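You operate a simulated robot arm through the tools that you are given. There is no shell and no other tool. Be economical: measure what you need, move in short steps, check, and stop when the job is done.

The job below is to be done with a simulated robot arm. You get a single attempt, and the scene is never put back.

Task
Set the orange lever of the short track to LOCK. Set the blue lever of the cold bay to GRIP. Press the yellow part button two times. Set the red lever of the short track to ROLL. Put the yellow steps on the green pallet. The order is free. Set down upright: yellow steps. The orange lever of the short track goes to its stop. The blue lever of the cold bay goes to its stop. The red lever of the short track goes to its stop.

It is judged by the outcome, as a careful person would: the job done as asked, and still so three seconds after it is handed in. It fails if anything else is knocked over, pushed out of place, dropped, spilled or broken.

Robot
A 7-joint arm with a two-finger gripper, fixed in place. Base frame: the origin is at the foot of the arm, x ahead of it, y to its left, z up; the work surface is at about z = 0. Readings come in mm, rad, newtons and seconds.
With the tool pointing down near the work surface it reaches from about 260 to 600 mm from the base axis. Its first joint turns from -2.496 to 2.496 rad. Payload 1.08 kg.
The TCP is the grasp point between the finger pads, 16 mm short of the fingertips. In the tool frame z runs along the fingers and y along their closing line. Largest opening 88 mm; the body of the gripper starts 58 mm behind the TCP.
Orientation is told as [roll, pitch, yaw] about the base's x, y, z axes, in that order, counted from this pose: with the fingers straight down and closing along the base's y, the tool's x points along the base's -x, its y along +y and its z along -z.

Tools
- The arm moves only by the tool play_rows. Its argument "increments" is a list of rows, each an object of numbers (a shift or turn left out is 0, a gripper value left out holds the last): "ax", "ay", "az": the turn, a rotation vector about the tool's x, y, z in rad; "tx", "ty", "tz": the shift along the tool's x, y, z in mm; "gripper": the finger opening in mm, from 0 to 88. In form: [{"ax": .., "ay": .., "az": .., "tx": .., "ty": .., "tz": .., "gripper": ..}, ...]. A call has 1 to 8 rows; each row shifts and turns the commanded pose from where the row before left it, along the tool's axes as they then stand. A row lasts 0.2 s, in which the tool goes at most 50 mm and 0.15 rad; a call with a longer step from one row to the next is refused whole, and so is a gripper value outside its range. A pose out of reach is approached as far as the arm can. The call stops where the force on the tool passes 40 N (or 10 N more than at its start, if that is more) or the arm is blocked; 0.2 s more then pass. The fingers move at their own pace and stop on an object; they squeeze with about 20 N. The grip force told is the motor's: it shows also when the fingers shut on nothing. Time passes only in rows, and 0.2 s behind the last, so rows that do not move let the fingers close. It gives the time, the measured TCP pose, the force on the tool (base axes), the opening and the grip force at its end, in the units of the frame above (readings bear some noise), with the torque about the TCP (base axes, N m) and any sound that the robot's microphone picked up, and new pictures: "pictures" is both (left out), scene, wrist or none.
- Cameras (640 x 400 px; columns grow to the right, rows downward): "scene" is fixed at [50.7, -650, 760.5]; the picture's right is [0.78, -0.63, 0.00], its down [-0.38, -0.47, -0.80] and it looks along [0.51, 0.62, -0.60] (base axes); focal length 376 px, centre (320, 200). "wrist" rides on the gripper at [82, -8, -92] in the tool frame; the picture's right is [0.10, 0.99, 0.00], its down [-0.70, 0.07, -0.71] and it looks along [-0.71, 0.07, 0.70] (tool axes); focal length 256 px, centre (320, 200). There is no depth. A picture from a camera that has moved, and an enlarged one, comes with that camera's place and axes in the base frame and with its lens.
- close_up(camera, box): a new picture of the part [left, top, right, bottom] of that camera's present view, enlarged. It takes no simulated time.
- finish_job(): hands the job in; it is judged then, once.

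Work in short steps. Places have to be worked out from the pictures, the camera data and where the tool is seen: move nearer, look again, correct. Check each grasp and each placing, and mend what went wrong. You have 120 turns and 200 pictures in all, those below and enlarged ones among them. Open the gripper and draw the arm clear of the work before you hand the job in, unless the task says otherwise; then end with one line.

The tools are called after ">>>" as a command line: name --argument value ..., lists and objects as JSON in quotes. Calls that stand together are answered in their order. play_rows: Moves the arm, as the interface text tells. Its arguments: {"type":"object","properties":{"increments":{"type":"array"},"pictures":{"type":"string","enum":["both","scene","wrist","none"]}},"required":["increments"]} The other tools are called the same way: close_up (camera, box) takes an enlarged picture of a part of a camera's view; finish_job () hands the job in.

At the start:

```text
time_s: 0.0
tool_pos: [363.1, -162.2, 398.4]
tcp_rot: [0.0, 0.002, 0.001]
ft_force: [-0.5, 0.3, -0.4]
ft_torque: [0.01, 0.0, -0.03]
opening: 88.0
finger_force: 0.1
```

scene: 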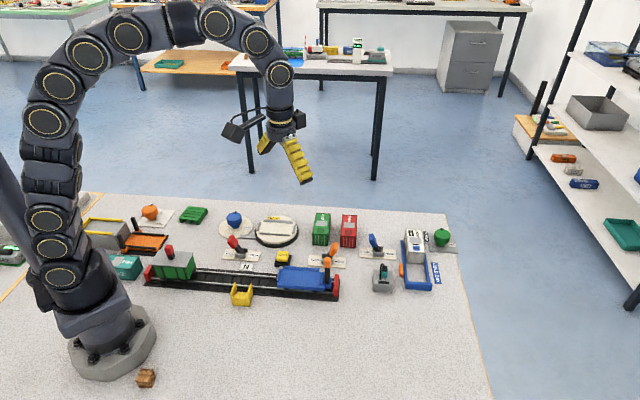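
wrist: 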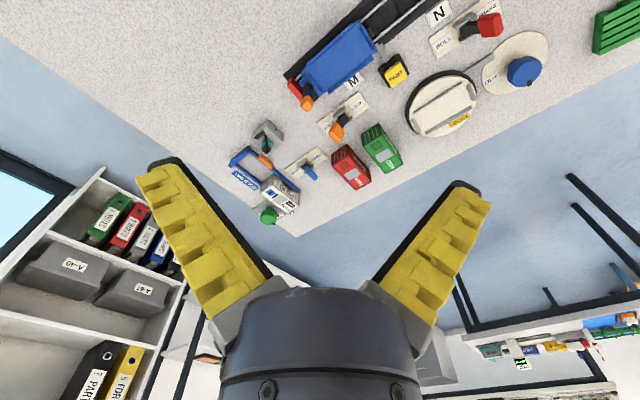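

The scene shows a bench with levers, track, and containers. I'll enlarge the views to identify the labels.

>>> close_up --camera "scene" --box '[200, 200, 360, 300]'

>>> close_up --camera "scene" --box '[320, 200, 480, 300]'

>>> close_up --camera "scene" --box '[60, 190, 220, 290]'

>>> close_up --camera "wrist" --box '[220, 0, 540, 200]'

```text
4.00 times, centred on (280, 250) of scene
camera zoom: at [50.7, -650.0, 760.5], right [0.78, -0.63, 0.0], down [-0.38, -0.47, -0.8], along [0.51, 0.62, -0.6], focal length 1504 px, centre (480, 0)
```

zoom: 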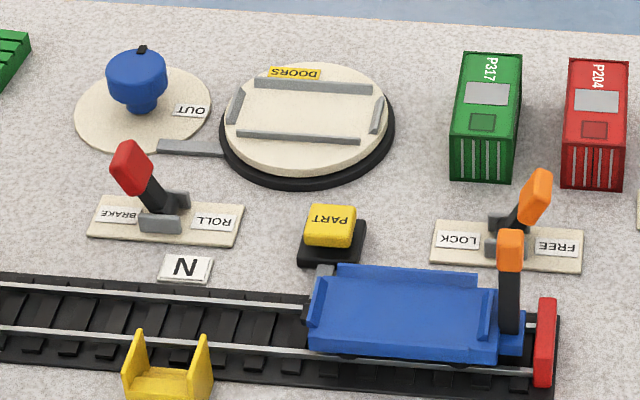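

```text
4.00 times, centred on (400, 250) of scene
camera zoom: at [50.7, -650.0, 760.5], right [0.78, -0.63, 0.0], down [-0.38, -0.47, -0.8], along [0.51, 0.62, -0.6], focal length 1504 px, centre (0, 0)
```

zoom: 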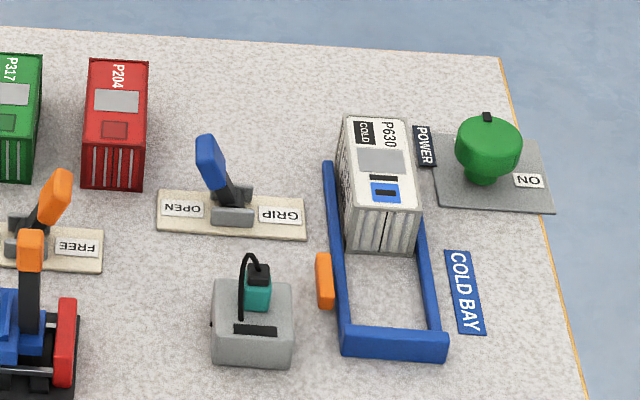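

```text
4.00 times, centred on (140, 240) of scene
camera zoom: at [50.7, -650.0, 760.5], right [0.78, -0.63, 0.0], down [-0.38, -0.47, -0.8], along [0.51, 0.62, -0.6], focal length 1504 px, centre (1040, 40)
```

zoom: 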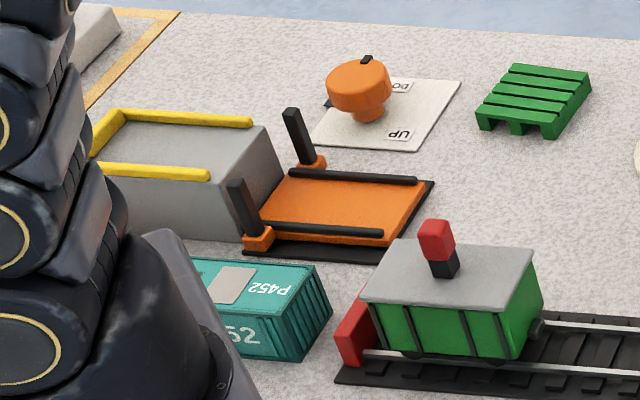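

```text
2.00 times, centred on (380, 100) of wrist
camera zoom: at [282.0, -168.8, 491.6], right [-0.1, 0.99, 0.0], down [0.7, 0.07, 0.71], along [0.71, 0.07, -0.7], focal length 512 px, centre (200, 400)
```

zoom: 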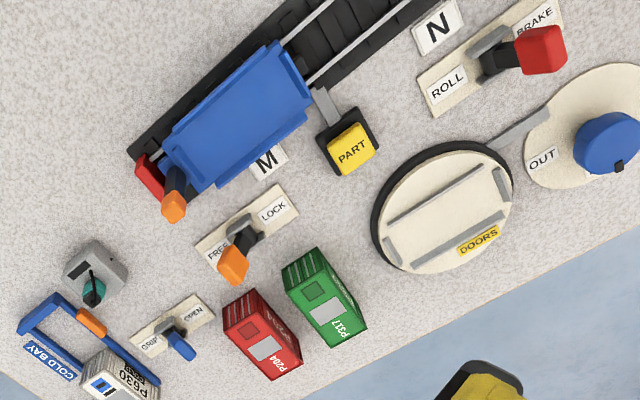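

I've estimated positions in mm: steps about (278,-55), PART button about (426,-24), orange lever tip about (532,-113,61), blue tip about (633,-156,65), red tip about (338,79,60), pallet about (321,317). Next I move over the steps to look more closely.

>>> play_rows --increments '[{"tx": 10, "ty": 18, "tz": 24}, {"tx": 10, "ty": 18, "tz": 25}, {"tx": 10, "ty": 18, "tz": 25}, {"tx": 10, "ty": 18, "tz": 25}, {"tx": 10, "ty": 18, "tz": 25}, {"tx": 10, "ty": 17, "tz": 24}, {}]'

>>> close_up --camera "scene" --box '[200, 260, 280, 310]'

```text
time_s: 1.6
tool_pos: [304.5, -54.5, 252.0]
tcp_rot: [0.001, -0.002, -0.001]
ft_force: [-0.1, 0.6, -0.1]
ft_torque: [0.01, 0.01, 0.04]
opening: 87.9
finger_force: 0.1
camera wrist: at [222.6, -61.4, 343.6], right [-0.1, 0.99, 0.0], down [0.7, 0.07, 0.71], along [0.71, 0.07, -0.7], focal length 256 px, centre (320, 200)
```

scene: 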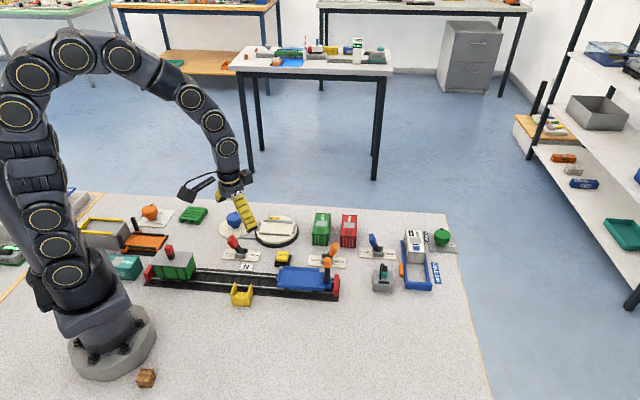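
wrist: 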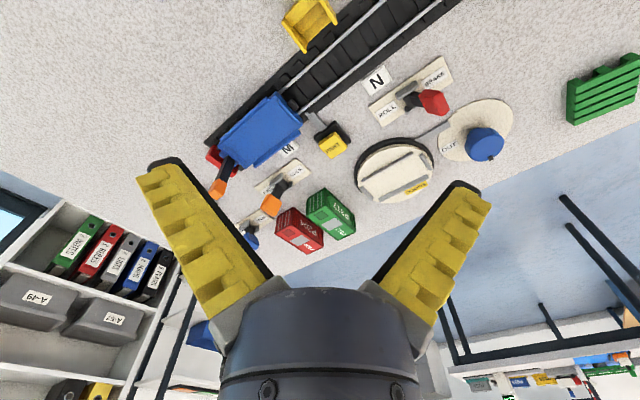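

```text
8.00 times, centred on (240, 285) of scene
camera zoom: at [50.7, -650.0, 760.5], right [0.78, -0.63, 0.0], down [-0.38, -0.47, -0.8], along [0.51, 0.62, -0.6], focal length 3007 px, centre (960, -480)
```

zoom: 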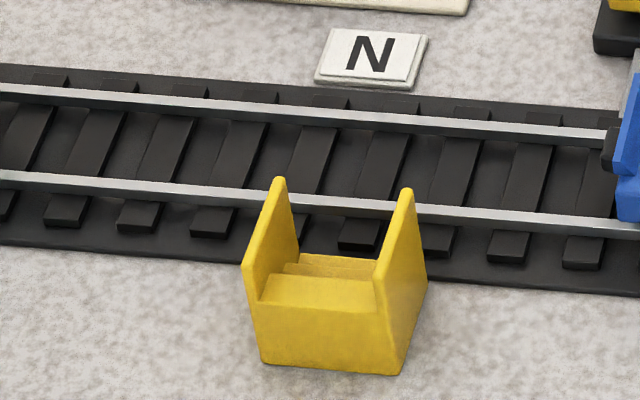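

The steps piece has two side walls facing along the track. I turn the gripper to close along the track direction (yaw about 0.9) and descend a bit for a closer look.

>>> play_rows --increments '[{"tx": 26}, {"az": -0.15, "tz": 12}, {"az": -0.15, "tz": 12}, {"az": -0.15, "tz": 12}, {"az": -0.15, "tz": 12}, {"az": -0.15, "tz": 12}, {"az": -0.15, "tz": 12}, {}]' --pictures "wrist"

```text
time_s: 3.4
tool_pos: [278.4, -54.8, 179.3]
tcp_rot: [0.001, 0.0, 0.902]
ft_force: [0.2, 0.0, -0.9]
ft_torque: [-0.01, -0.03, -0.01]
opening: 88.2
finger_force: 0.0
camera wrist: at [234.0, -122.4, 271.6], right [-0.84, 0.54, 0.0], down [0.38, 0.6, 0.71], along [0.38, 0.6, -0.71], focal length 256 px, centre (320, 200)
```

wrist: 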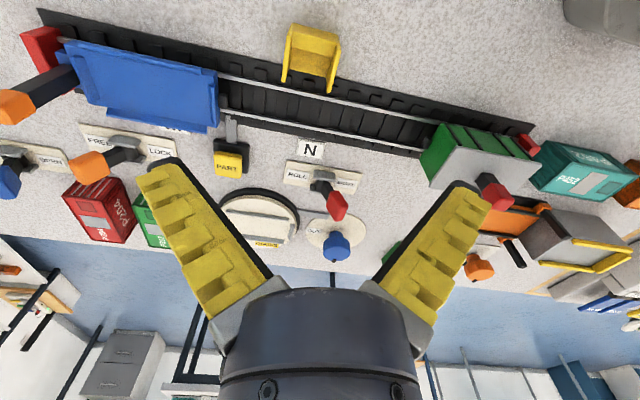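

>>> close_up --camera "wrist" --box '[250, 0, 378, 80]'

```text
5.00 times, centred on (314, 40) of wrist
camera zoom: at [234.0, -122.4, 271.6], right [-0.84, 0.54, 0.0], down [0.38, 0.6, 0.71], along [0.38, 0.6, -0.71], focal length 1280 px, centre (350, 1000)
```

zoom: 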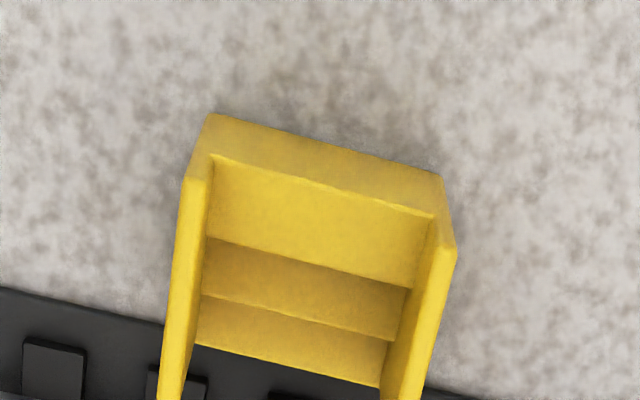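

The steps sit at about (277.5,-67), 43 wide by 33 deep, at 45° to the base and parallel to the track. I align to yaw 0.785 over that centre and descend to z about 70.

>>> play_rows --increments '[{"az": 0.117}, {"tx": 9.3, "ty": -8}, {"tz": 30}, {"tz": 40}, {"tz": 39}, {}]' --pictures "both"

```text
time_s: 4.8
tool_pos: [277.1, -67.4, 70.1]
tcp_rot: [0.0, 0.0, 0.783]
ft_force: [0.2, -0.2, -0.3]
ft_torque: [-0.02, 0.02, 0.0]
opening: 88.0
finger_force: 0.1
camera wrist: at [225.4, -128.8, 162.0], right [-0.77, 0.63, 0.0], down [0.45, 0.55, 0.71], along [0.45, 0.55, -0.71], focal length 256 px, centre (320, 200)
```

scene: 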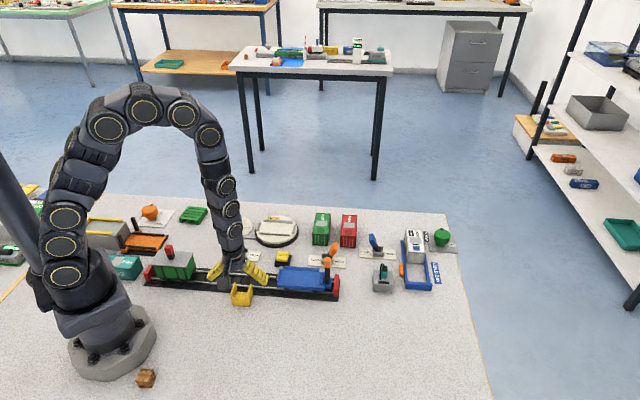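
wrist: 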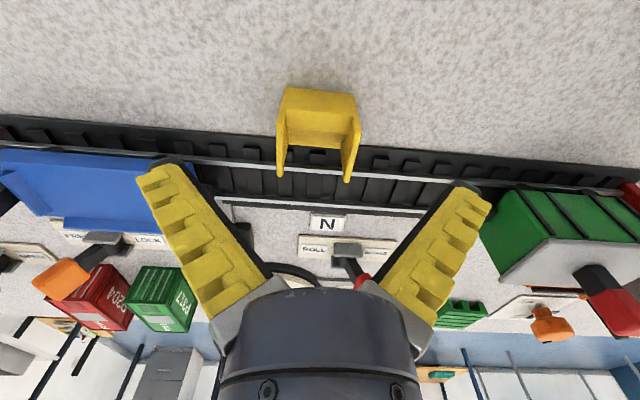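

Still consistent: centre about (278,-66). I descend to z about 22 and close.

>>> play_rows --increments '[{"tz": 16, "tx": -1}, {"tz": 16}, {"tz": 15}, {"gripper": 40}, {"gripper": 30}, {"gripper": 30}, {}]' --pictures "both"

```text
time_s: 6.4
tool_pos: [276.9, -65.1, 23.4]
tcp_rot: [-0.001, 0.0, 0.782]
ft_force: [-0.1, 0.3, 0.3]
ft_torque: [-0.03, 0.0, 0.01]
opening: 42.9
finger_force: 19.8
camera wrist: at [226.0, -128.0, 115.7], right [-0.77, 0.63, 0.0], down [0.45, 0.55, 0.71], along [0.45, 0.55, -0.7], focal length 256 px, centre (320, 200)
```

scene: 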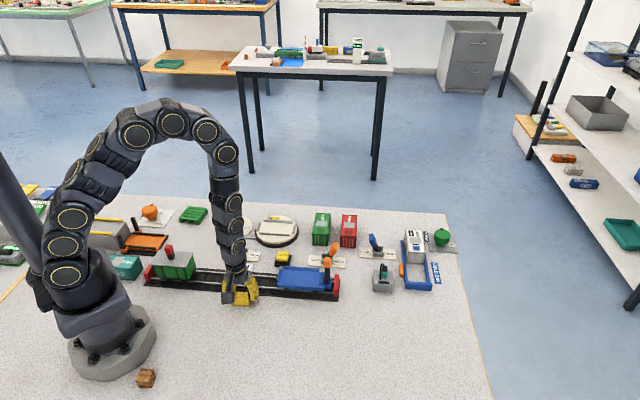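
wrist: 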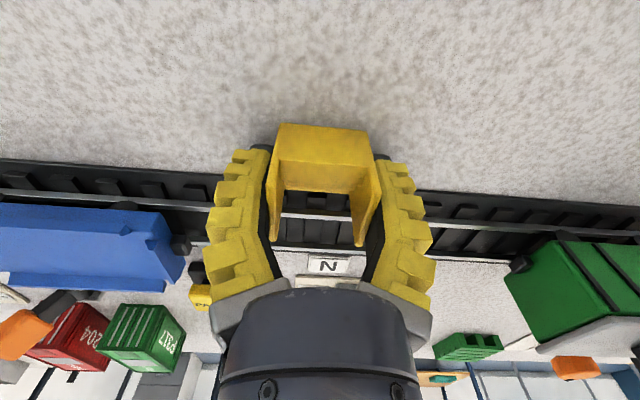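

Gripped at 42.9 mm. I lift straight up.

>>> play_rows --increments '[{"tz": -20}, {"tz": -30}, {"tz": -40}, {"tz": -40}, {}]' --pictures "none"

>>> play_rows --increments '[{"tx": -32, "ty": 26}, {"tx": -32, "ty": 26}, {"tx": -32, "ty": 26}, {"tx": -32, "ty": 26}, {"tx": -32, "ty": 26}, {"tx": -32, "ty": 26}, {"tx": -32, "ty": 26}, {}]' --pictures "both"

```text
time_s: 7.6
tool_pos: [276.5, -65.0, 153.7]
tcp_rot: [-0.002, 0.0, 0.782]
ft_force: [0.1, 0.1, -0.8]
ft_torque: [0.0, 0.02, 0.01]
opening: 42.8
finger_force: 20.1
```

```text
time_s: 9.4
tool_pos: [307.4, 221.9, 154.1]
tcp_rot: [0.002, -0.001, 0.783]
ft_force: [0.5, -0.1, -0.3]
ft_torque: [-0.01, 0.0, -0.01]
opening: 42.7
finger_force: 19.7
camera wrist: at [255.5, 159.5, 246.1], right [-0.77, 0.63, 0.0], down [0.45, 0.55, 0.71], along [0.45, 0.55, -0.7], focal length 256 px, centre (320, 200)
```

scene: 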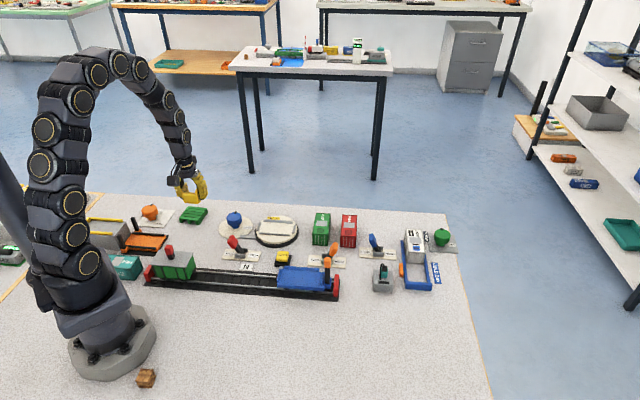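
wrist: 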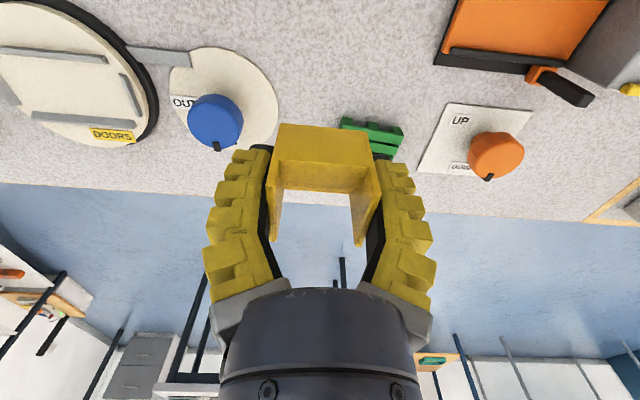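

Pallet centre works out at about (322.5,318.5), edges at about 40° yaw, top at about z 15. I align to yaw 0.70 and descend to z about 75.

>>> play_rows --increments '[{"az": 0.083}, {"tx": -25, "ty": 21.4}, {"tx": -25, "ty": 21.4}, {"tx": -23.8, "ty": 21.4}, {"tz": 40}, {"tz": 39}, {}]' --pictures "both"

>>> close_up --camera "scene" --box '[150, 180, 246, 240]'

```text
time_s: 11.0
tool_pos: [323.6, 316.0, 74.1]
tcp_rot: [0.0, 0.001, 0.701]
ft_force: [0.4, 0.1, -0.5]
ft_torque: [0.01, 0.01, 0.02]
opening: 42.8
finger_force: 19.5
camera wrist: at [266.2, 259.4, 166.6], right [-0.72, 0.69, 0.0], down [0.49, 0.51, 0.71], along [0.49, 0.51, -0.7], focal length 256 px, centre (320, 200)
```

scene: 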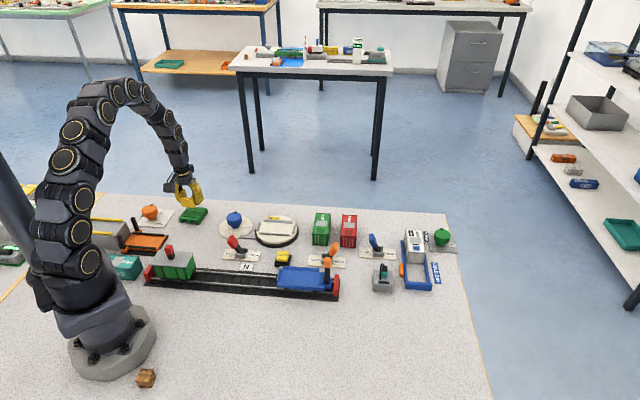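
wrist: 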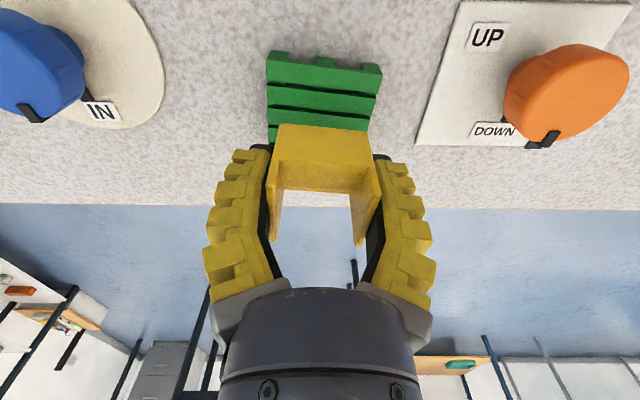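

```text
6.67 times, centred on (198, 210) of scene
camera zoom: at [50.7, -650.0, 760.5], right [0.78, -0.63, 0.0], down [-0.38, -0.47, -0.8], along [0.51, 0.62, -0.6], focal length 2506 px, centre (1133, 133)
```

zoom: 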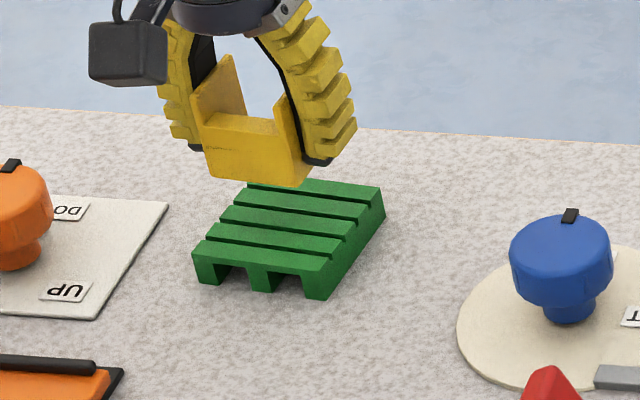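

Wrist view confirms the pallet centre at about (322,316). I lower the steps to just above the pallet, then go down in small steps.

>>> play_rows --increments '[{"tz": 15, "tx": 1.5}, {"tz": 12}, {"tz": 3}, {}]' --pictures "none"

>>> close_up --camera "scene" --box '[150, 180, 246, 240]'

```text
time_s: 12.0
tool_pos: [321.8, 316.1, 44.2]
tcp_rot: [-0.001, 0.0, 0.701]
ft_force: [-0.6, 0.7, -0.7]
ft_torque: [0.01, 0.01, 0.0]
opening: 42.7
finger_force: 20.1
```

```text
6.67 times, centred on (198, 210) of scene
camera zoom: at [50.7, -650.0, 760.5], right [0.78, -0.63, 0.0], down [-0.38, -0.47, -0.8], along [0.51, 0.62, -0.6], focal length 2506 px, centre (1133, 133)
```

zoom: 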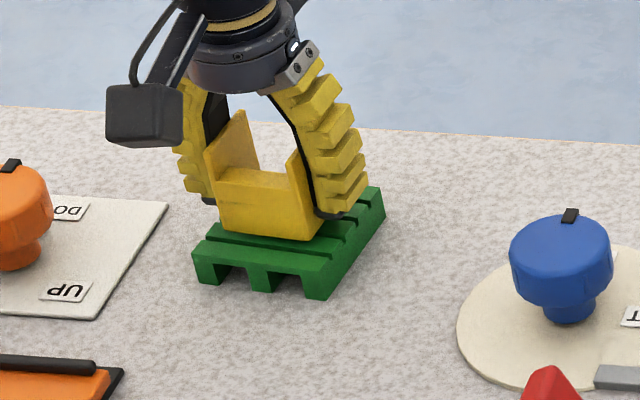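

Close to contact. I lower in small increments until the force shows.

>>> play_rows --increments '[{"tz": 1.5}, {"tz": 1.5}, {}]' --pictures "none"

>>> play_rows --increments '[{"tz": 1.5}, {}]' --pictures "none"

```text
time_s: 12.8
tool_pos: [322.4, 316.0, 42.6]
tcp_rot: [0.001, 0.0, 0.7]
ft_force: [-1.1, -0.1, -1.4]
ft_torque: [0.01, 0.0, 0.01]
opening: 42.9
finger_force: 20.3
```

```text
time_s: 13.4
tool_pos: [321.8, 316.3, 40.9]
tcp_rot: [0.0, -0.005, 0.699]
ft_force: [-2.7, -2.4, 11.3]
ft_torque: [-0.18, -0.04, -0.04]
opening: 43.3
finger_force: 19.8
```

Contact: 11 N upward at z about 41. I open the gripper gently, then rise.

>>> play_rows --increments '[{"tz": -1, "gripper": 50}, {"gripper": 65}, {"gripper": 80}, {"tz": -15}, {"tz": -30}, {"tz": -40}, {}]' --pictures "wrist"

>>> close_up --camera "scene" --box '[150, 180, 246, 240]'

```text
time_s: 15.0
tool_pos: [322.4, 316.1, 125.8]
tcp_rot: [0.0, 0.001, 0.699]
ft_force: [-0.1, -0.8, -0.7]
ft_torque: [-0.01, 0.03, 0.02]
opening: 81.6
finger_force: 0.6
camera wrist: at [265.0, 258.1, 218.0], right [-0.72, 0.69, 0.0], down [0.49, 0.51, 0.71], along [0.49, 0.51, -0.71], focal length 256 px, centre (320, 200)
```

wrist: 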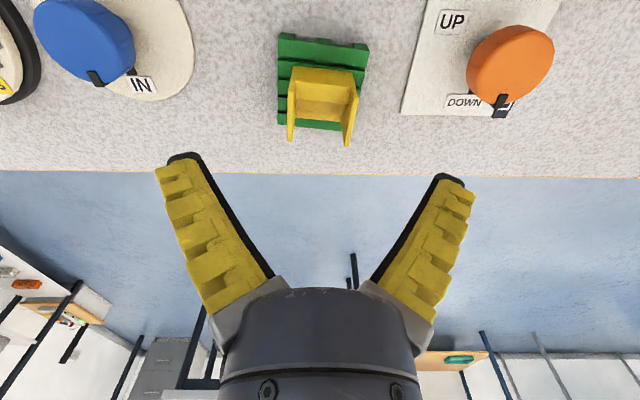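

```text
6.67 times, centred on (198, 210) of scene
camera zoom: at [50.7, -650.0, 760.5], right [0.78, -0.63, 0.0], down [-0.38, -0.47, -0.8], along [0.51, 0.62, -0.6], focal length 2506 px, centre (1133, 133)
```

zoom: 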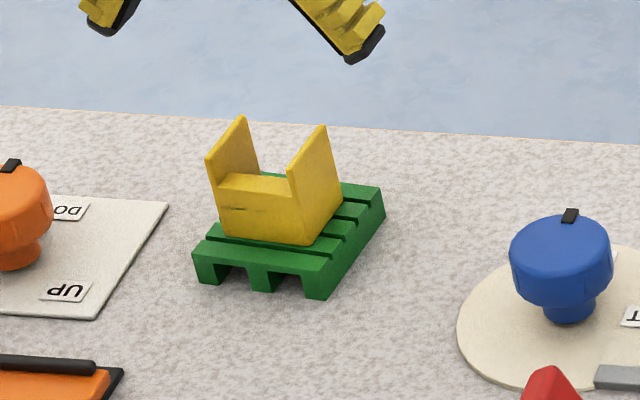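

Steps are upright on the pallet, well centred. Next is the red lever: I fly over it with fingers closed for a look.

>>> play_rows --increments '[{"az": -0.085, "tz": -35}, {"tx": 29, "ty": -29, "gripper": 0}, {"tx": 29, "ty": -29}, {"tx": 29, "ty": -29}, {"tx": 29, "ty": -29}, {"tx": 29, "ty": -29}, {"tx": 29, "ty": -29}, {}]' --pictures "wrist"

>>> close_up --camera "scene" --box '[200, 220, 296, 280]'

```text
time_s: 16.8
tool_pos: [322.1, 69.6, 160.2]
tcp_rot: [0.0, 0.0, 0.784]
ft_force: [-0.2, -0.3, -0.5]
ft_torque: [0.01, 0.02, 0.01]
opening: 0.0
finger_force: 19.8
camera wrist: at [269.8, 7.2, 252.1], right [-0.78, 0.63, 0.0], down [0.44, 0.55, 0.71], along [0.45, 0.55, -0.71], focal length 256 px, centre (320, 200)
```

wrist: 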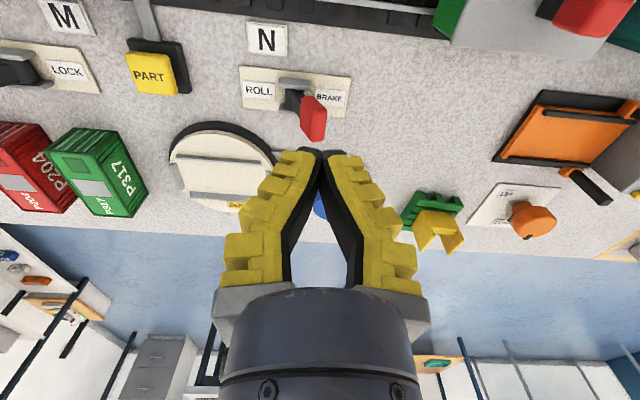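

```text
6.67 times, centred on (248, 250) of scene
camera zoom: at [50.7, -650.0, 760.5], right [0.78, -0.63, 0.0], down [-0.38, -0.47, -0.8], along [0.51, 0.62, -0.6], focal length 2506 px, centre (800, -133)
```

zoom: 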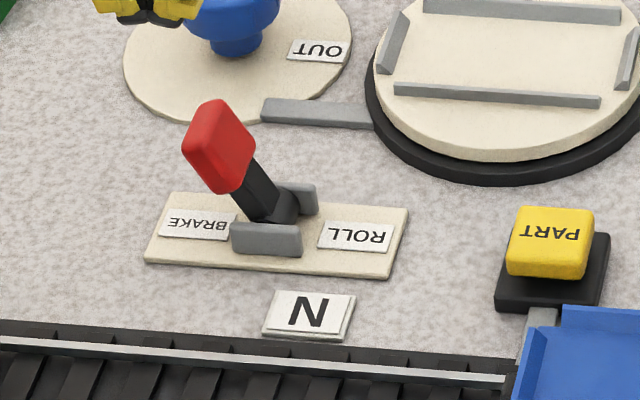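

Red knob at about (337,78,60), its plate along the track direction with ROLL toward (+x,-y). I straddle the knob with fingers 60 mm apart and will push with the trailing finger.

>>> play_rows --increments '[{"tx": -16.7, "ty": -4.4, "gripper": 60}, {"tz": 25}, {"tz": 25}, {"tz": 25}, {"tz": 20}, {}]' --pictures "wrist"

>>> close_up --camera "scene" --box '[200, 220, 296, 280]'

```text
time_s: 18.2
tool_pos: [336.0, 79.6, 66.3]
tcp_rot: [0.0, -0.001, 0.784]
ft_force: [-0.4, 0.2, -0.6]
ft_torque: [0.0, 0.03, 0.0]
opening: 64.0
finger_force: 2.6
camera wrist: at [284.5, 16.6, 158.0], right [-0.78, 0.63, 0.0], down [0.45, 0.55, 0.71], along [0.45, 0.55, -0.7], focal length 256 px, centre (320, 200)
```

wrist: 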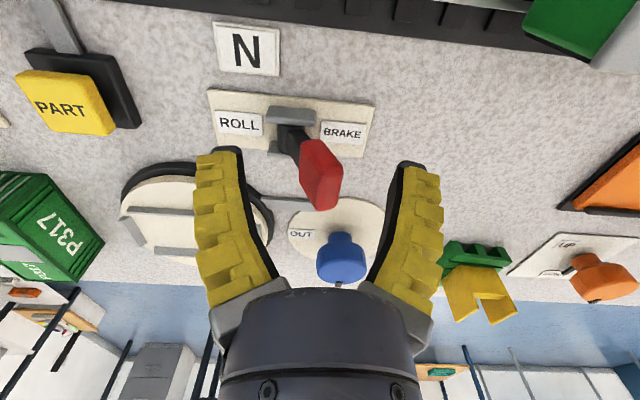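

```text
6.67 times, centred on (248, 250) of scene
camera zoom: at [50.7, -650.0, 760.5], right [0.78, -0.63, 0.0], down [-0.38, -0.47, -0.8], along [0.51, 0.62, -0.6], focal length 2506 px, centre (800, -133)
```

zoom: 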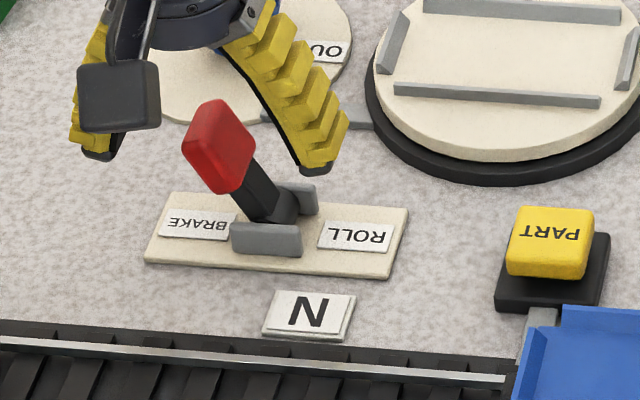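

The knob sits between the fingers. I lower 5 mm and push toward ROLL.

>>> play_rows --increments '[{"tz": 5}, {"ty": -8}, {"ty": -8}, {"ty": -8}, {"ty": -8}, {"ty": -6}, {"ty": -6}, {}]' --pictures "wrist"

>>> close_up --camera "scene" --box '[200, 220, 296, 280]'

```text
time_s: 20.0
tool_pos: [365.9, 46.6, 61.8]
tcp_rot: [-0.001, -0.001, 0.785]
ft_force: [0.0, 0.0, -0.5]
ft_torque: [0.0, -0.04, 0.02]
opening: 64.1
finger_force: 2.6
camera wrist: at [315.6, -15.2, 153.0], right [-0.78, 0.63, 0.0], down [0.45, 0.55, 0.71], along [0.45, 0.55, -0.71], focal length 256 px, centre (320, 200)
```

wrist: 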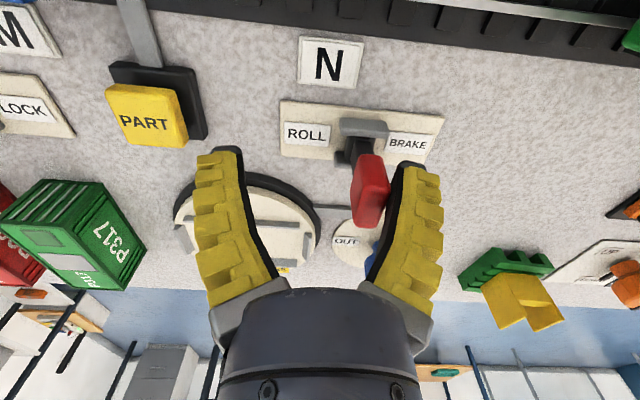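

```text
6.67 times, centred on (248, 250) of scene
camera zoom: at [50.7, -650.0, 760.5], right [0.78, -0.63, 0.0], down [-0.38, -0.47, -0.8], along [0.51, 0.62, -0.6], focal length 2506 px, centre (800, -133)
```

zoom: 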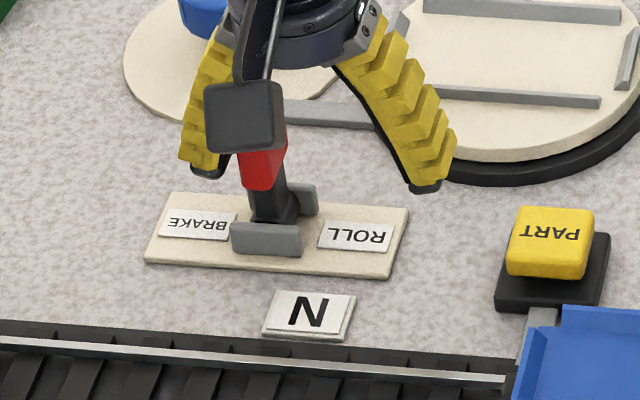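

Lever is moving and nearly vertical, with little force. I keep pushing toward ROLL.

>>> play_rows --increments '[{"ty": -6}, {"ty": -6}, {"ty": -6}, {"ty": -4}, {}]' --pictures "none"

>>> close_up --camera "scene" --box '[200, 220, 296, 280]'

```text
time_s: 21.2
tool_pos: [382.5, 31.0, 60.4]
tcp_rot: [0.0, 0.001, 0.785]
ft_force: [0.2, 0.2, 0.7]
ft_torque: [0.0, 0.01, 0.03]
opening: 63.9
finger_force: 2.9
```

```text
6.67 times, centred on (248, 250) of scene
camera zoom: at [50.7, -650.0, 760.5], right [0.78, -0.63, 0.0], down [-0.38, -0.47, -0.8], along [0.51, 0.62, -0.6], focal length 2506 px, centre (800, -133)
```

zoom: 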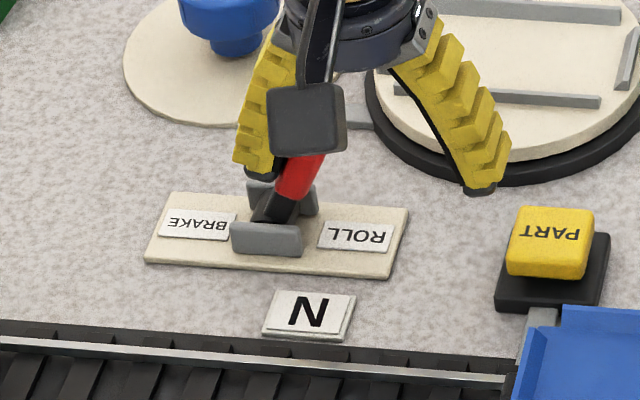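

Past vertical. I continue until the stop is felt.

>>> play_rows --increments '[{"ty": -3}, {"ty": -3}, {"ty": -3}, {"ty": -3}, {}]' --pictures "none"

>>> close_up --camera "scene" --box '[200, 220, 296, 280]'

```text
time_s: 22.4
tool_pos: [391.1, 23.8, 60.3]
tcp_rot: [0.0, 0.002, 0.786]
ft_force: [-8.4, 6.6, -0.1]
ft_torque: [-0.01, -0.04, 0.09]
opening: 74.0
finger_force: 10.0
```

```text
6.67 times, centred on (248, 250) of scene
camera zoom: at [50.7, -650.0, 760.5], right [0.78, -0.63, 0.0], down [-0.38, -0.47, -0.8], along [0.51, 0.62, -0.6], focal length 2506 px, centre (800, -133)
```

zoom: 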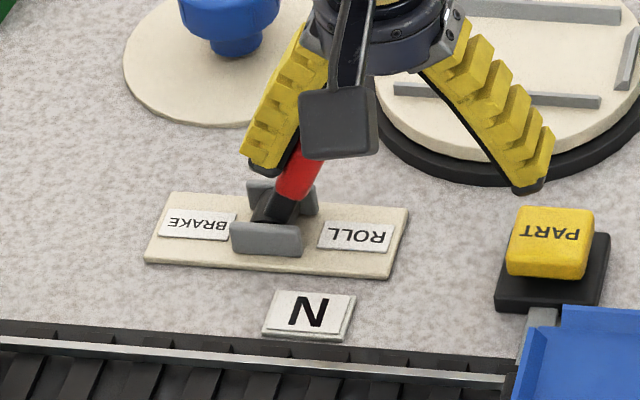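

Force of about 10 N with the finger yielding, so the lever is at its stop. I back off and rise to check.

>>> play_rows --increments '[{"ty": 8, "gripper": 64}, {"ty": 8}, {"tz": -35}, {"tz": -40}, {}]' --pictures "wrist"

>>> close_up --camera "scene" --box '[200, 220, 296, 280]'

```text
time_s: 23.6
tool_pos: [380.9, 34.5, 137.4]
tcp_rot: [-0.001, -0.001, 0.786]
ft_force: [-0.4, -0.6, -0.3]
ft_torque: [0.02, -0.02, 0.0]
opening: 67.6
finger_force: 2.7
camera wrist: at [329.1, -27.5, 228.6], right [-0.78, 0.63, 0.0], down [0.45, 0.55, 0.71], along [0.45, 0.55, -0.71], focal length 256 px, centre (320, 200)
```

wrist: 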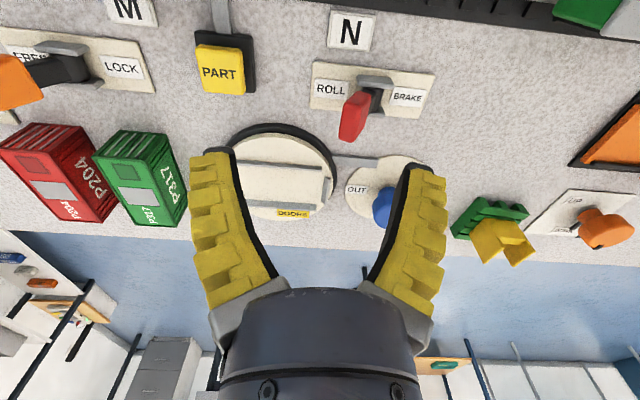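

```text
6.67 times, centred on (248, 250) of scene
camera zoom: at [50.7, -650.0, 760.5], right [0.78, -0.63, 0.0], down [-0.38, -0.47, -0.8], along [0.51, 0.62, -0.6], focal length 2506 px, centre (800, -133)
```

zoom: 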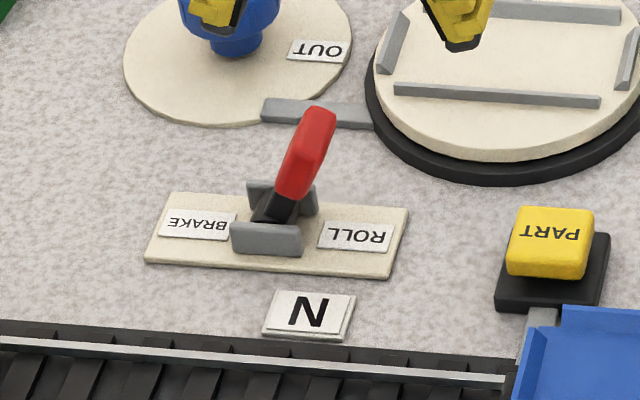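

Red lever is at ROLL. Now the PART button, at about (427,-21) with top about z 24: I move above it with fingers closed.

>>> play_rows --increments '[{"tx": 3.3, "ty": -36, "gripper": 0}, {"tx": 3.3, "ty": -36}, {"tz": 30}, {"tz": 40}, {}]' --pictures "wrist"

>>> close_up --camera "scene" --box '[240, 220, 336, 280]'

```text
time_s: 24.8
tool_pos: [427.4, -19.6, 66.0]
tcp_rot: [0.001, 0.0, 0.785]
ft_force: [0.5, 0.1, 0.1]
ft_torque: [-0.01, -0.01, -0.01]
opening: 0.4
finger_force: 20.0
camera wrist: at [375.3, -82.8, 158.0], right [-0.78, 0.63, 0.0], down [0.44, 0.55, 0.71], along [0.45, 0.55, -0.7], focal length 256 px, centre (320, 200)
```

wrist: 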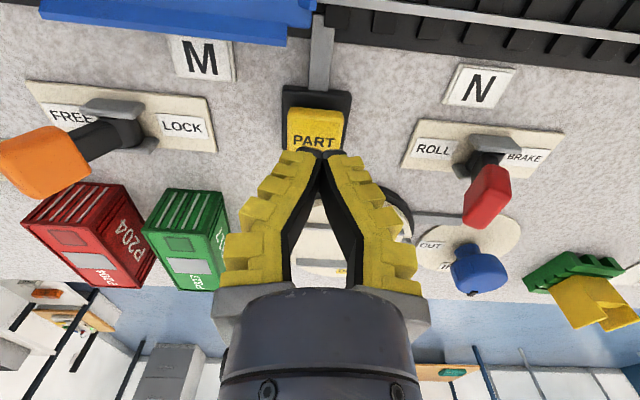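

```text
6.67 times, centred on (288, 250) of scene
camera zoom: at [50.7, -650.0, 760.5], right [0.78, -0.63, 0.0], down [-0.38, -0.47, -0.8], along [0.51, 0.62, -0.6], focal length 2506 px, centre (533, -133)
```

zoom: 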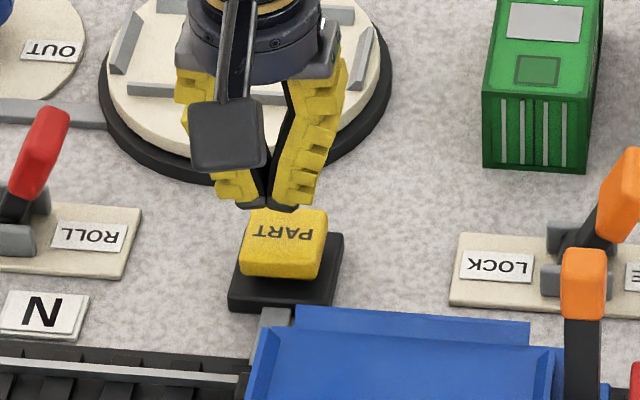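

Fingers are centred on the button. I press down slowly and listen for a click.

>>> play_rows --increments '[{"tz": 18, "tx": -2}, {"tz": 3}, {"tz": 3}, {"tz": 2}, {}]' --pictures "none"

>>> close_up --camera "scene" --box '[240, 220, 336, 280]'

```text
time_s: 26.0
tool_pos: [427.2, -18.4, 40.3]
tcp_rot: [0.0, 0.001, 0.782]
ft_force: [0.3, -0.5, 0.8]
ft_torque: [0.0, 0.01, -0.01]
opening: 5.9
finger_force: 22.0
```

```text
6.67 times, centred on (288, 250) of scene
camera zoom: at [50.7, -650.0, 760.5], right [0.78, -0.63, 0.0], down [-0.38, -0.47, -0.8], along [0.51, 0.62, -0.6], focal length 2506 px, centre (533, -133)
```

zoom: 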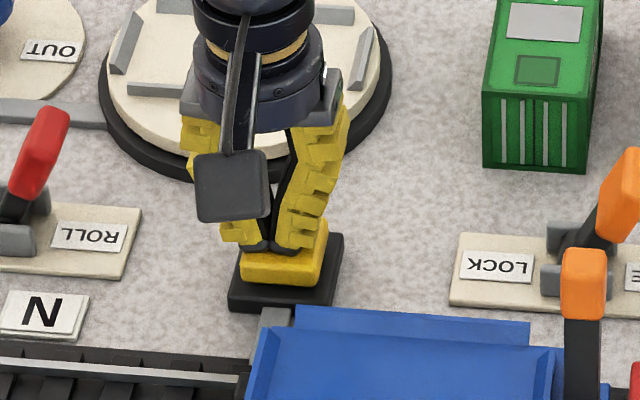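

The button has begun to go down. I press a bit further.

>>> play_rows --increments '[{"tz": 1.5}, {"tz": 1.5}, {"tz": 1.5}, {}]' --pictures "none"

>>> close_up --camera "scene" --box '[240, 220, 336, 280]'

```text
time_s: 27.0
tool_pos: [427.0, -20.5, 36.2]
tcp_rot: [-0.001, 0.001, 0.783]
ft_force: [-0.6, 1.0, 6.2]
ft_torque: [0.02, 0.0, 0.01]
opening: 5.9
finger_force: 21.9
heard: click
```

```text
6.67 times, centred on (288, 250) of scene
camera zoom: at [50.7, -650.0, 760.5], right [0.78, -0.63, 0.0], down [-0.38, -0.47, -0.8], along [0.51, 0.62, -0.6], focal length 2506 px, centre (533, -133)
```

zoom: 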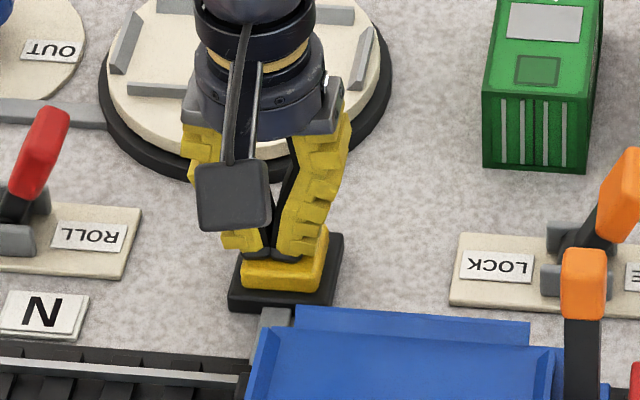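

Click: first press registered. I release fully and check before the second press.

>>> play_rows --increments '[{"tz": -8}, {"tz": -8}, {"tz": -4}, {}]' --pictures "none"

>>> close_up --camera "scene" --box '[240, 220, 336, 280]'

```text
time_s: 28.0
tool_pos: [428.5, -19.8, 55.9]
tcp_rot: [0.0, 0.001, 0.784]
ft_force: [0.1, -0.7, 0.3]
ft_torque: [0.01, 0.0, -0.01]
opening: 0.0
finger_force: 21.9
```

```text
6.67 times, centred on (288, 250) of scene
camera zoom: at [50.7, -650.0, 760.5], right [0.78, -0.63, 0.0], down [-0.38, -0.47, -0.8], along [0.51, 0.62, -0.6], focal length 2506 px, centre (533, -133)
```

zoom: 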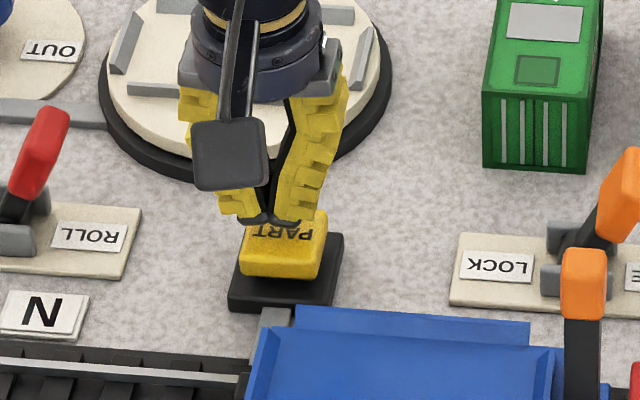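

The button is back up. Second press now.

>>> play_rows --increments '[{"tz": 8}, {"tz": 5}, {"tz": 3}, {"tz": 2}, {"tz": 2}, {}]' --pictures "none"

```text
time_s: 29.4
tool_pos: [427.2, -19.5, 36.0]
tcp_rot: [-0.001, 0.0, 0.785]
ft_force: [-5.4, -1.9, 10.0]
ft_torque: [-0.04, 0.06, 0.0]
opening: 6.1
finger_force: 22.0
heard: click
```

Second click. I release and fly toward the orange lever with fingers open.

>>> play_rows --increments '[{"tz": -15}, {"tz": -40}, {"tz": -45, "gripper": 64}, {"ty": -45, "tx": -3}, {"ty": -45, "tx": -3}, {"ty": -40, "tx": -2}, {}]' --pictures "wrist"

>>> close_up --camera "scene" --box '[260, 210, 388, 290]'

```text
time_s: 31.0
tool_pos: [526.9, -106.2, 137.0]
tcp_rot: [0.001, 0.001, 0.787]
ft_force: [0.4, 0.6, -0.2]
ft_torque: [-0.01, -0.01, 0.01]
opening: 67.6
finger_force: 2.0
camera wrist: at [474.1, -168.4, 228.4], right [-0.78, 0.63, 0.0], down [0.44, 0.55, 0.71], along [0.45, 0.55, -0.7], focal length 256 px, centre (320, 200)
```

wrist: 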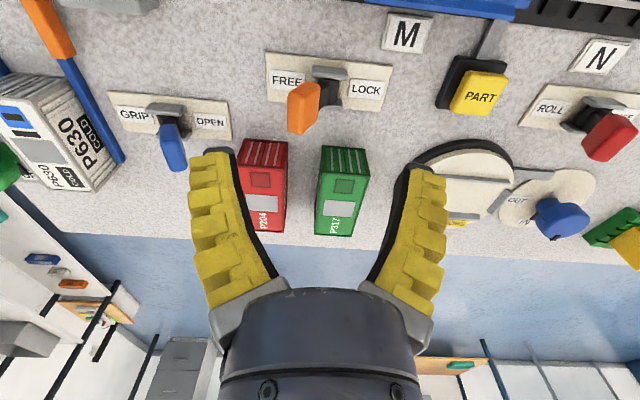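

```text
5.00 times, centred on (324, 250) of scene
camera zoom: at [50.7, -650.0, 760.5], right [0.78, -0.63, 0.0], down [-0.38, -0.47, -0.8], along [0.51, 0.62, -0.6], focal length 1879 px, centre (300, -50)
```

zoom: 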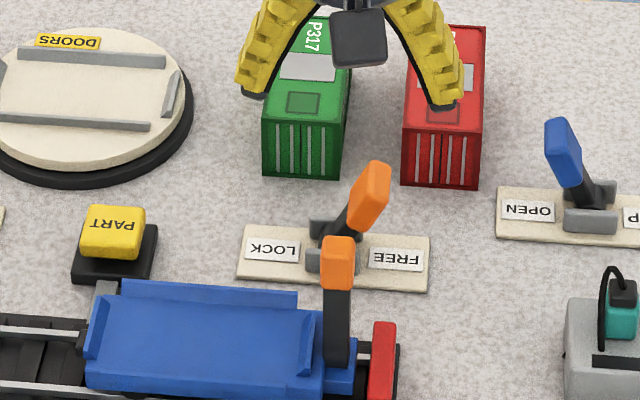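

Orange knob at about (532,-115,60). I straddle it and go down.

>>> play_rows --increments '[{"tx": 2.6, "ty": -9.8}, {"tz": 25}, {"tz": 25}, {"tz": 20}, {}]' --pictures "wrist"

>>> close_up --camera "scene" --box '[260, 210, 388, 290]'

```text
time_s: 32.2
tool_pos: [529.7, -113.9, 66.0]
tcp_rot: [0.0, -0.001, 0.784]
ft_force: [-0.5, 0.3, -0.4]
ft_torque: [-0.02, -0.01, 0.02]
opening: 67.7
finger_force: 2.3
camera wrist: at [478.8, -176.9, 157.5], right [-0.78, 0.63, 0.0], down [0.45, 0.55, 0.71], along [0.45, 0.55, -0.7], focal length 256 px, centre (320, 200)
```

wrist: 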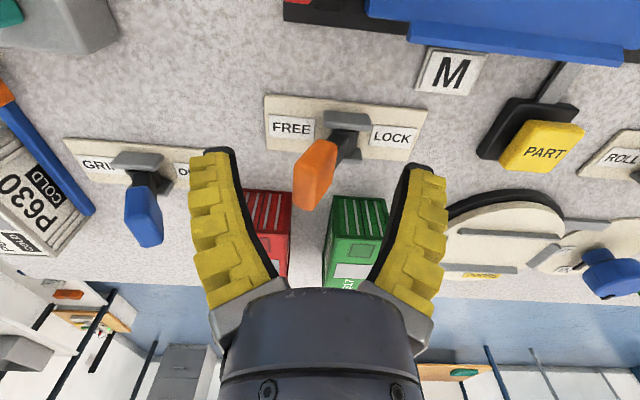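

```text
5.00 times, centred on (324, 250) of scene
camera zoom: at [50.7, -650.0, 760.5], right [0.78, -0.63, 0.0], down [-0.38, -0.47, -0.8], along [0.51, 0.62, -0.6], focal length 1879 px, centre (300, -50)
```

zoom: 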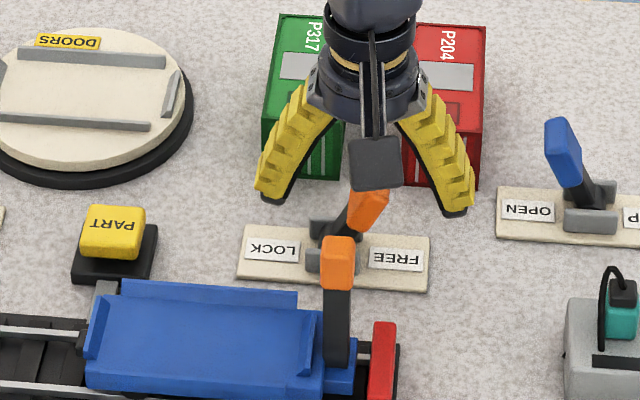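

Straddled. I lower 5 mm and push toward LOCK (+tool y).

>>> play_rows --increments '[{"tz": 5}, {"ty": 8}, {"ty": 8}, {"ty": 8}, {"ty": 8}, {"ty": 8}, {"ty": 8}, {}]' --pictures "none"

>>> close_up --camera "scene" --box '[260, 210, 388, 290]'

```text
time_s: 34.0
tool_pos: [496.0, -81.2, 61.0]
tcp_rot: [0.001, 0.003, 0.783]
ft_force: [0.2, 0.4, 0.3]
ft_torque: [-0.01, 0.0, -0.01]
opening: 68.1
finger_force: 2.1
```

```text
5.00 times, centred on (324, 250) of scene
camera zoom: at [50.7, -650.0, 760.5], right [0.78, -0.63, 0.0], down [-0.38, -0.47, -0.8], along [0.51, 0.62, -0.6], focal length 1879 px, centre (300, -50)
```

zoom: 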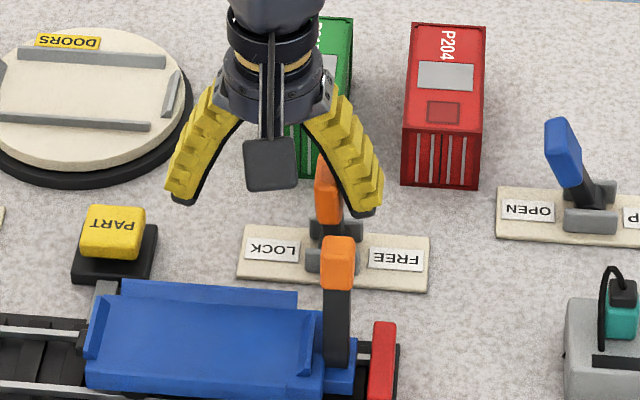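

Lever is vertical. I continue to the stop in smaller steps.

>>> play_rows --increments '[{"ty": 6}, {"ty": 6}, {"ty": 5}, {"ty": 4}, {"ty": 3}, {"ty": 3}, {}]' --pictures "none"

>>> close_up --camera "scene" --box '[260, 210, 388, 290]'

```text
time_s: 35.6
tool_pos: [477.9, -61.1, 60.1]
tcp_rot: [-0.001, -0.003, 0.784]
ft_force: [4.0, -2.9, 0.3]
ft_torque: [-0.02, -0.06, 0.05]
opening: 72.8
finger_force: 6.5
```

```text
5.00 times, centred on (324, 250) of scene
camera zoom: at [50.7, -650.0, 760.5], right [0.78, -0.63, 0.0], down [-0.38, -0.47, -0.8], along [0.51, 0.62, -0.6], focal length 1879 px, centre (300, -50)
```

zoom: 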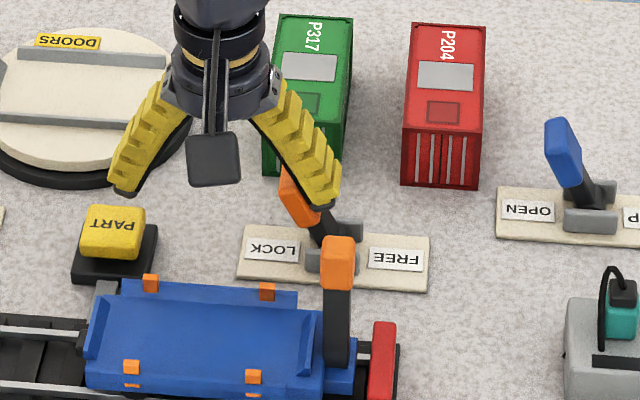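

The wagon's orange locks popped out, and the stop force is starting. A little more push to make sure, then back off and rise.

>>> play_rows --increments '[{"ty": 3}, {"ty": 2}, {}]' --pictures "none"

>>> play_rows --increments '[{"ty": -8}, {"ty": -8}, {"tz": -40}, {"tz": -45}, {}]' --pictures "wrist"

>>> close_up --camera "scene" --box '[260, 210, 388, 290]'

```text
time_s: 36.4
tool_pos: [474.4, -58.7, 60.5]
tcp_rot: [-0.003, -0.001, 0.782]
ft_force: [6.8, -7.8, 2.0]
ft_torque: [-0.01, -0.03, -0.05]
opening: 77.8
finger_force: 10.4
```

```text
time_s: 37.6
tool_pos: [483.0, -68.3, 146.9]
tcp_rot: [0.001, 0.003, 0.785]
ft_force: [-0.6, -0.3, -0.4]
ft_torque: [0.01, 0.01, -0.02]
opening: 67.7
finger_force: 2.6
camera wrist: at [432.4, -131.4, 237.8], right [-0.78, 0.63, 0.0], down [0.45, 0.55, 0.71], along [0.45, 0.55, -0.71], focal length 256 px, centre (320, 200)
```

wrist: 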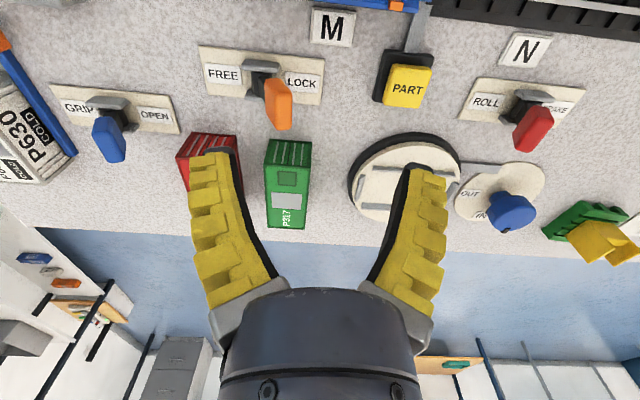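

```text
5.00 times, centred on (324, 250) of scene
camera zoom: at [50.7, -650.0, 760.5], right [0.78, -0.63, 0.0], down [-0.38, -0.47, -0.8], along [0.51, 0.62, -0.6], focal length 1879 px, centre (300, -50)
```

zoom: 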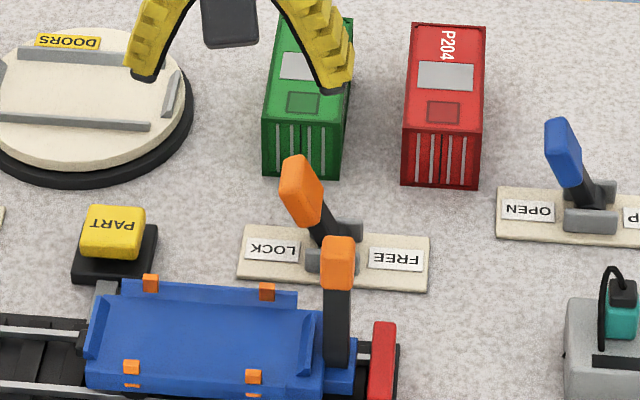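

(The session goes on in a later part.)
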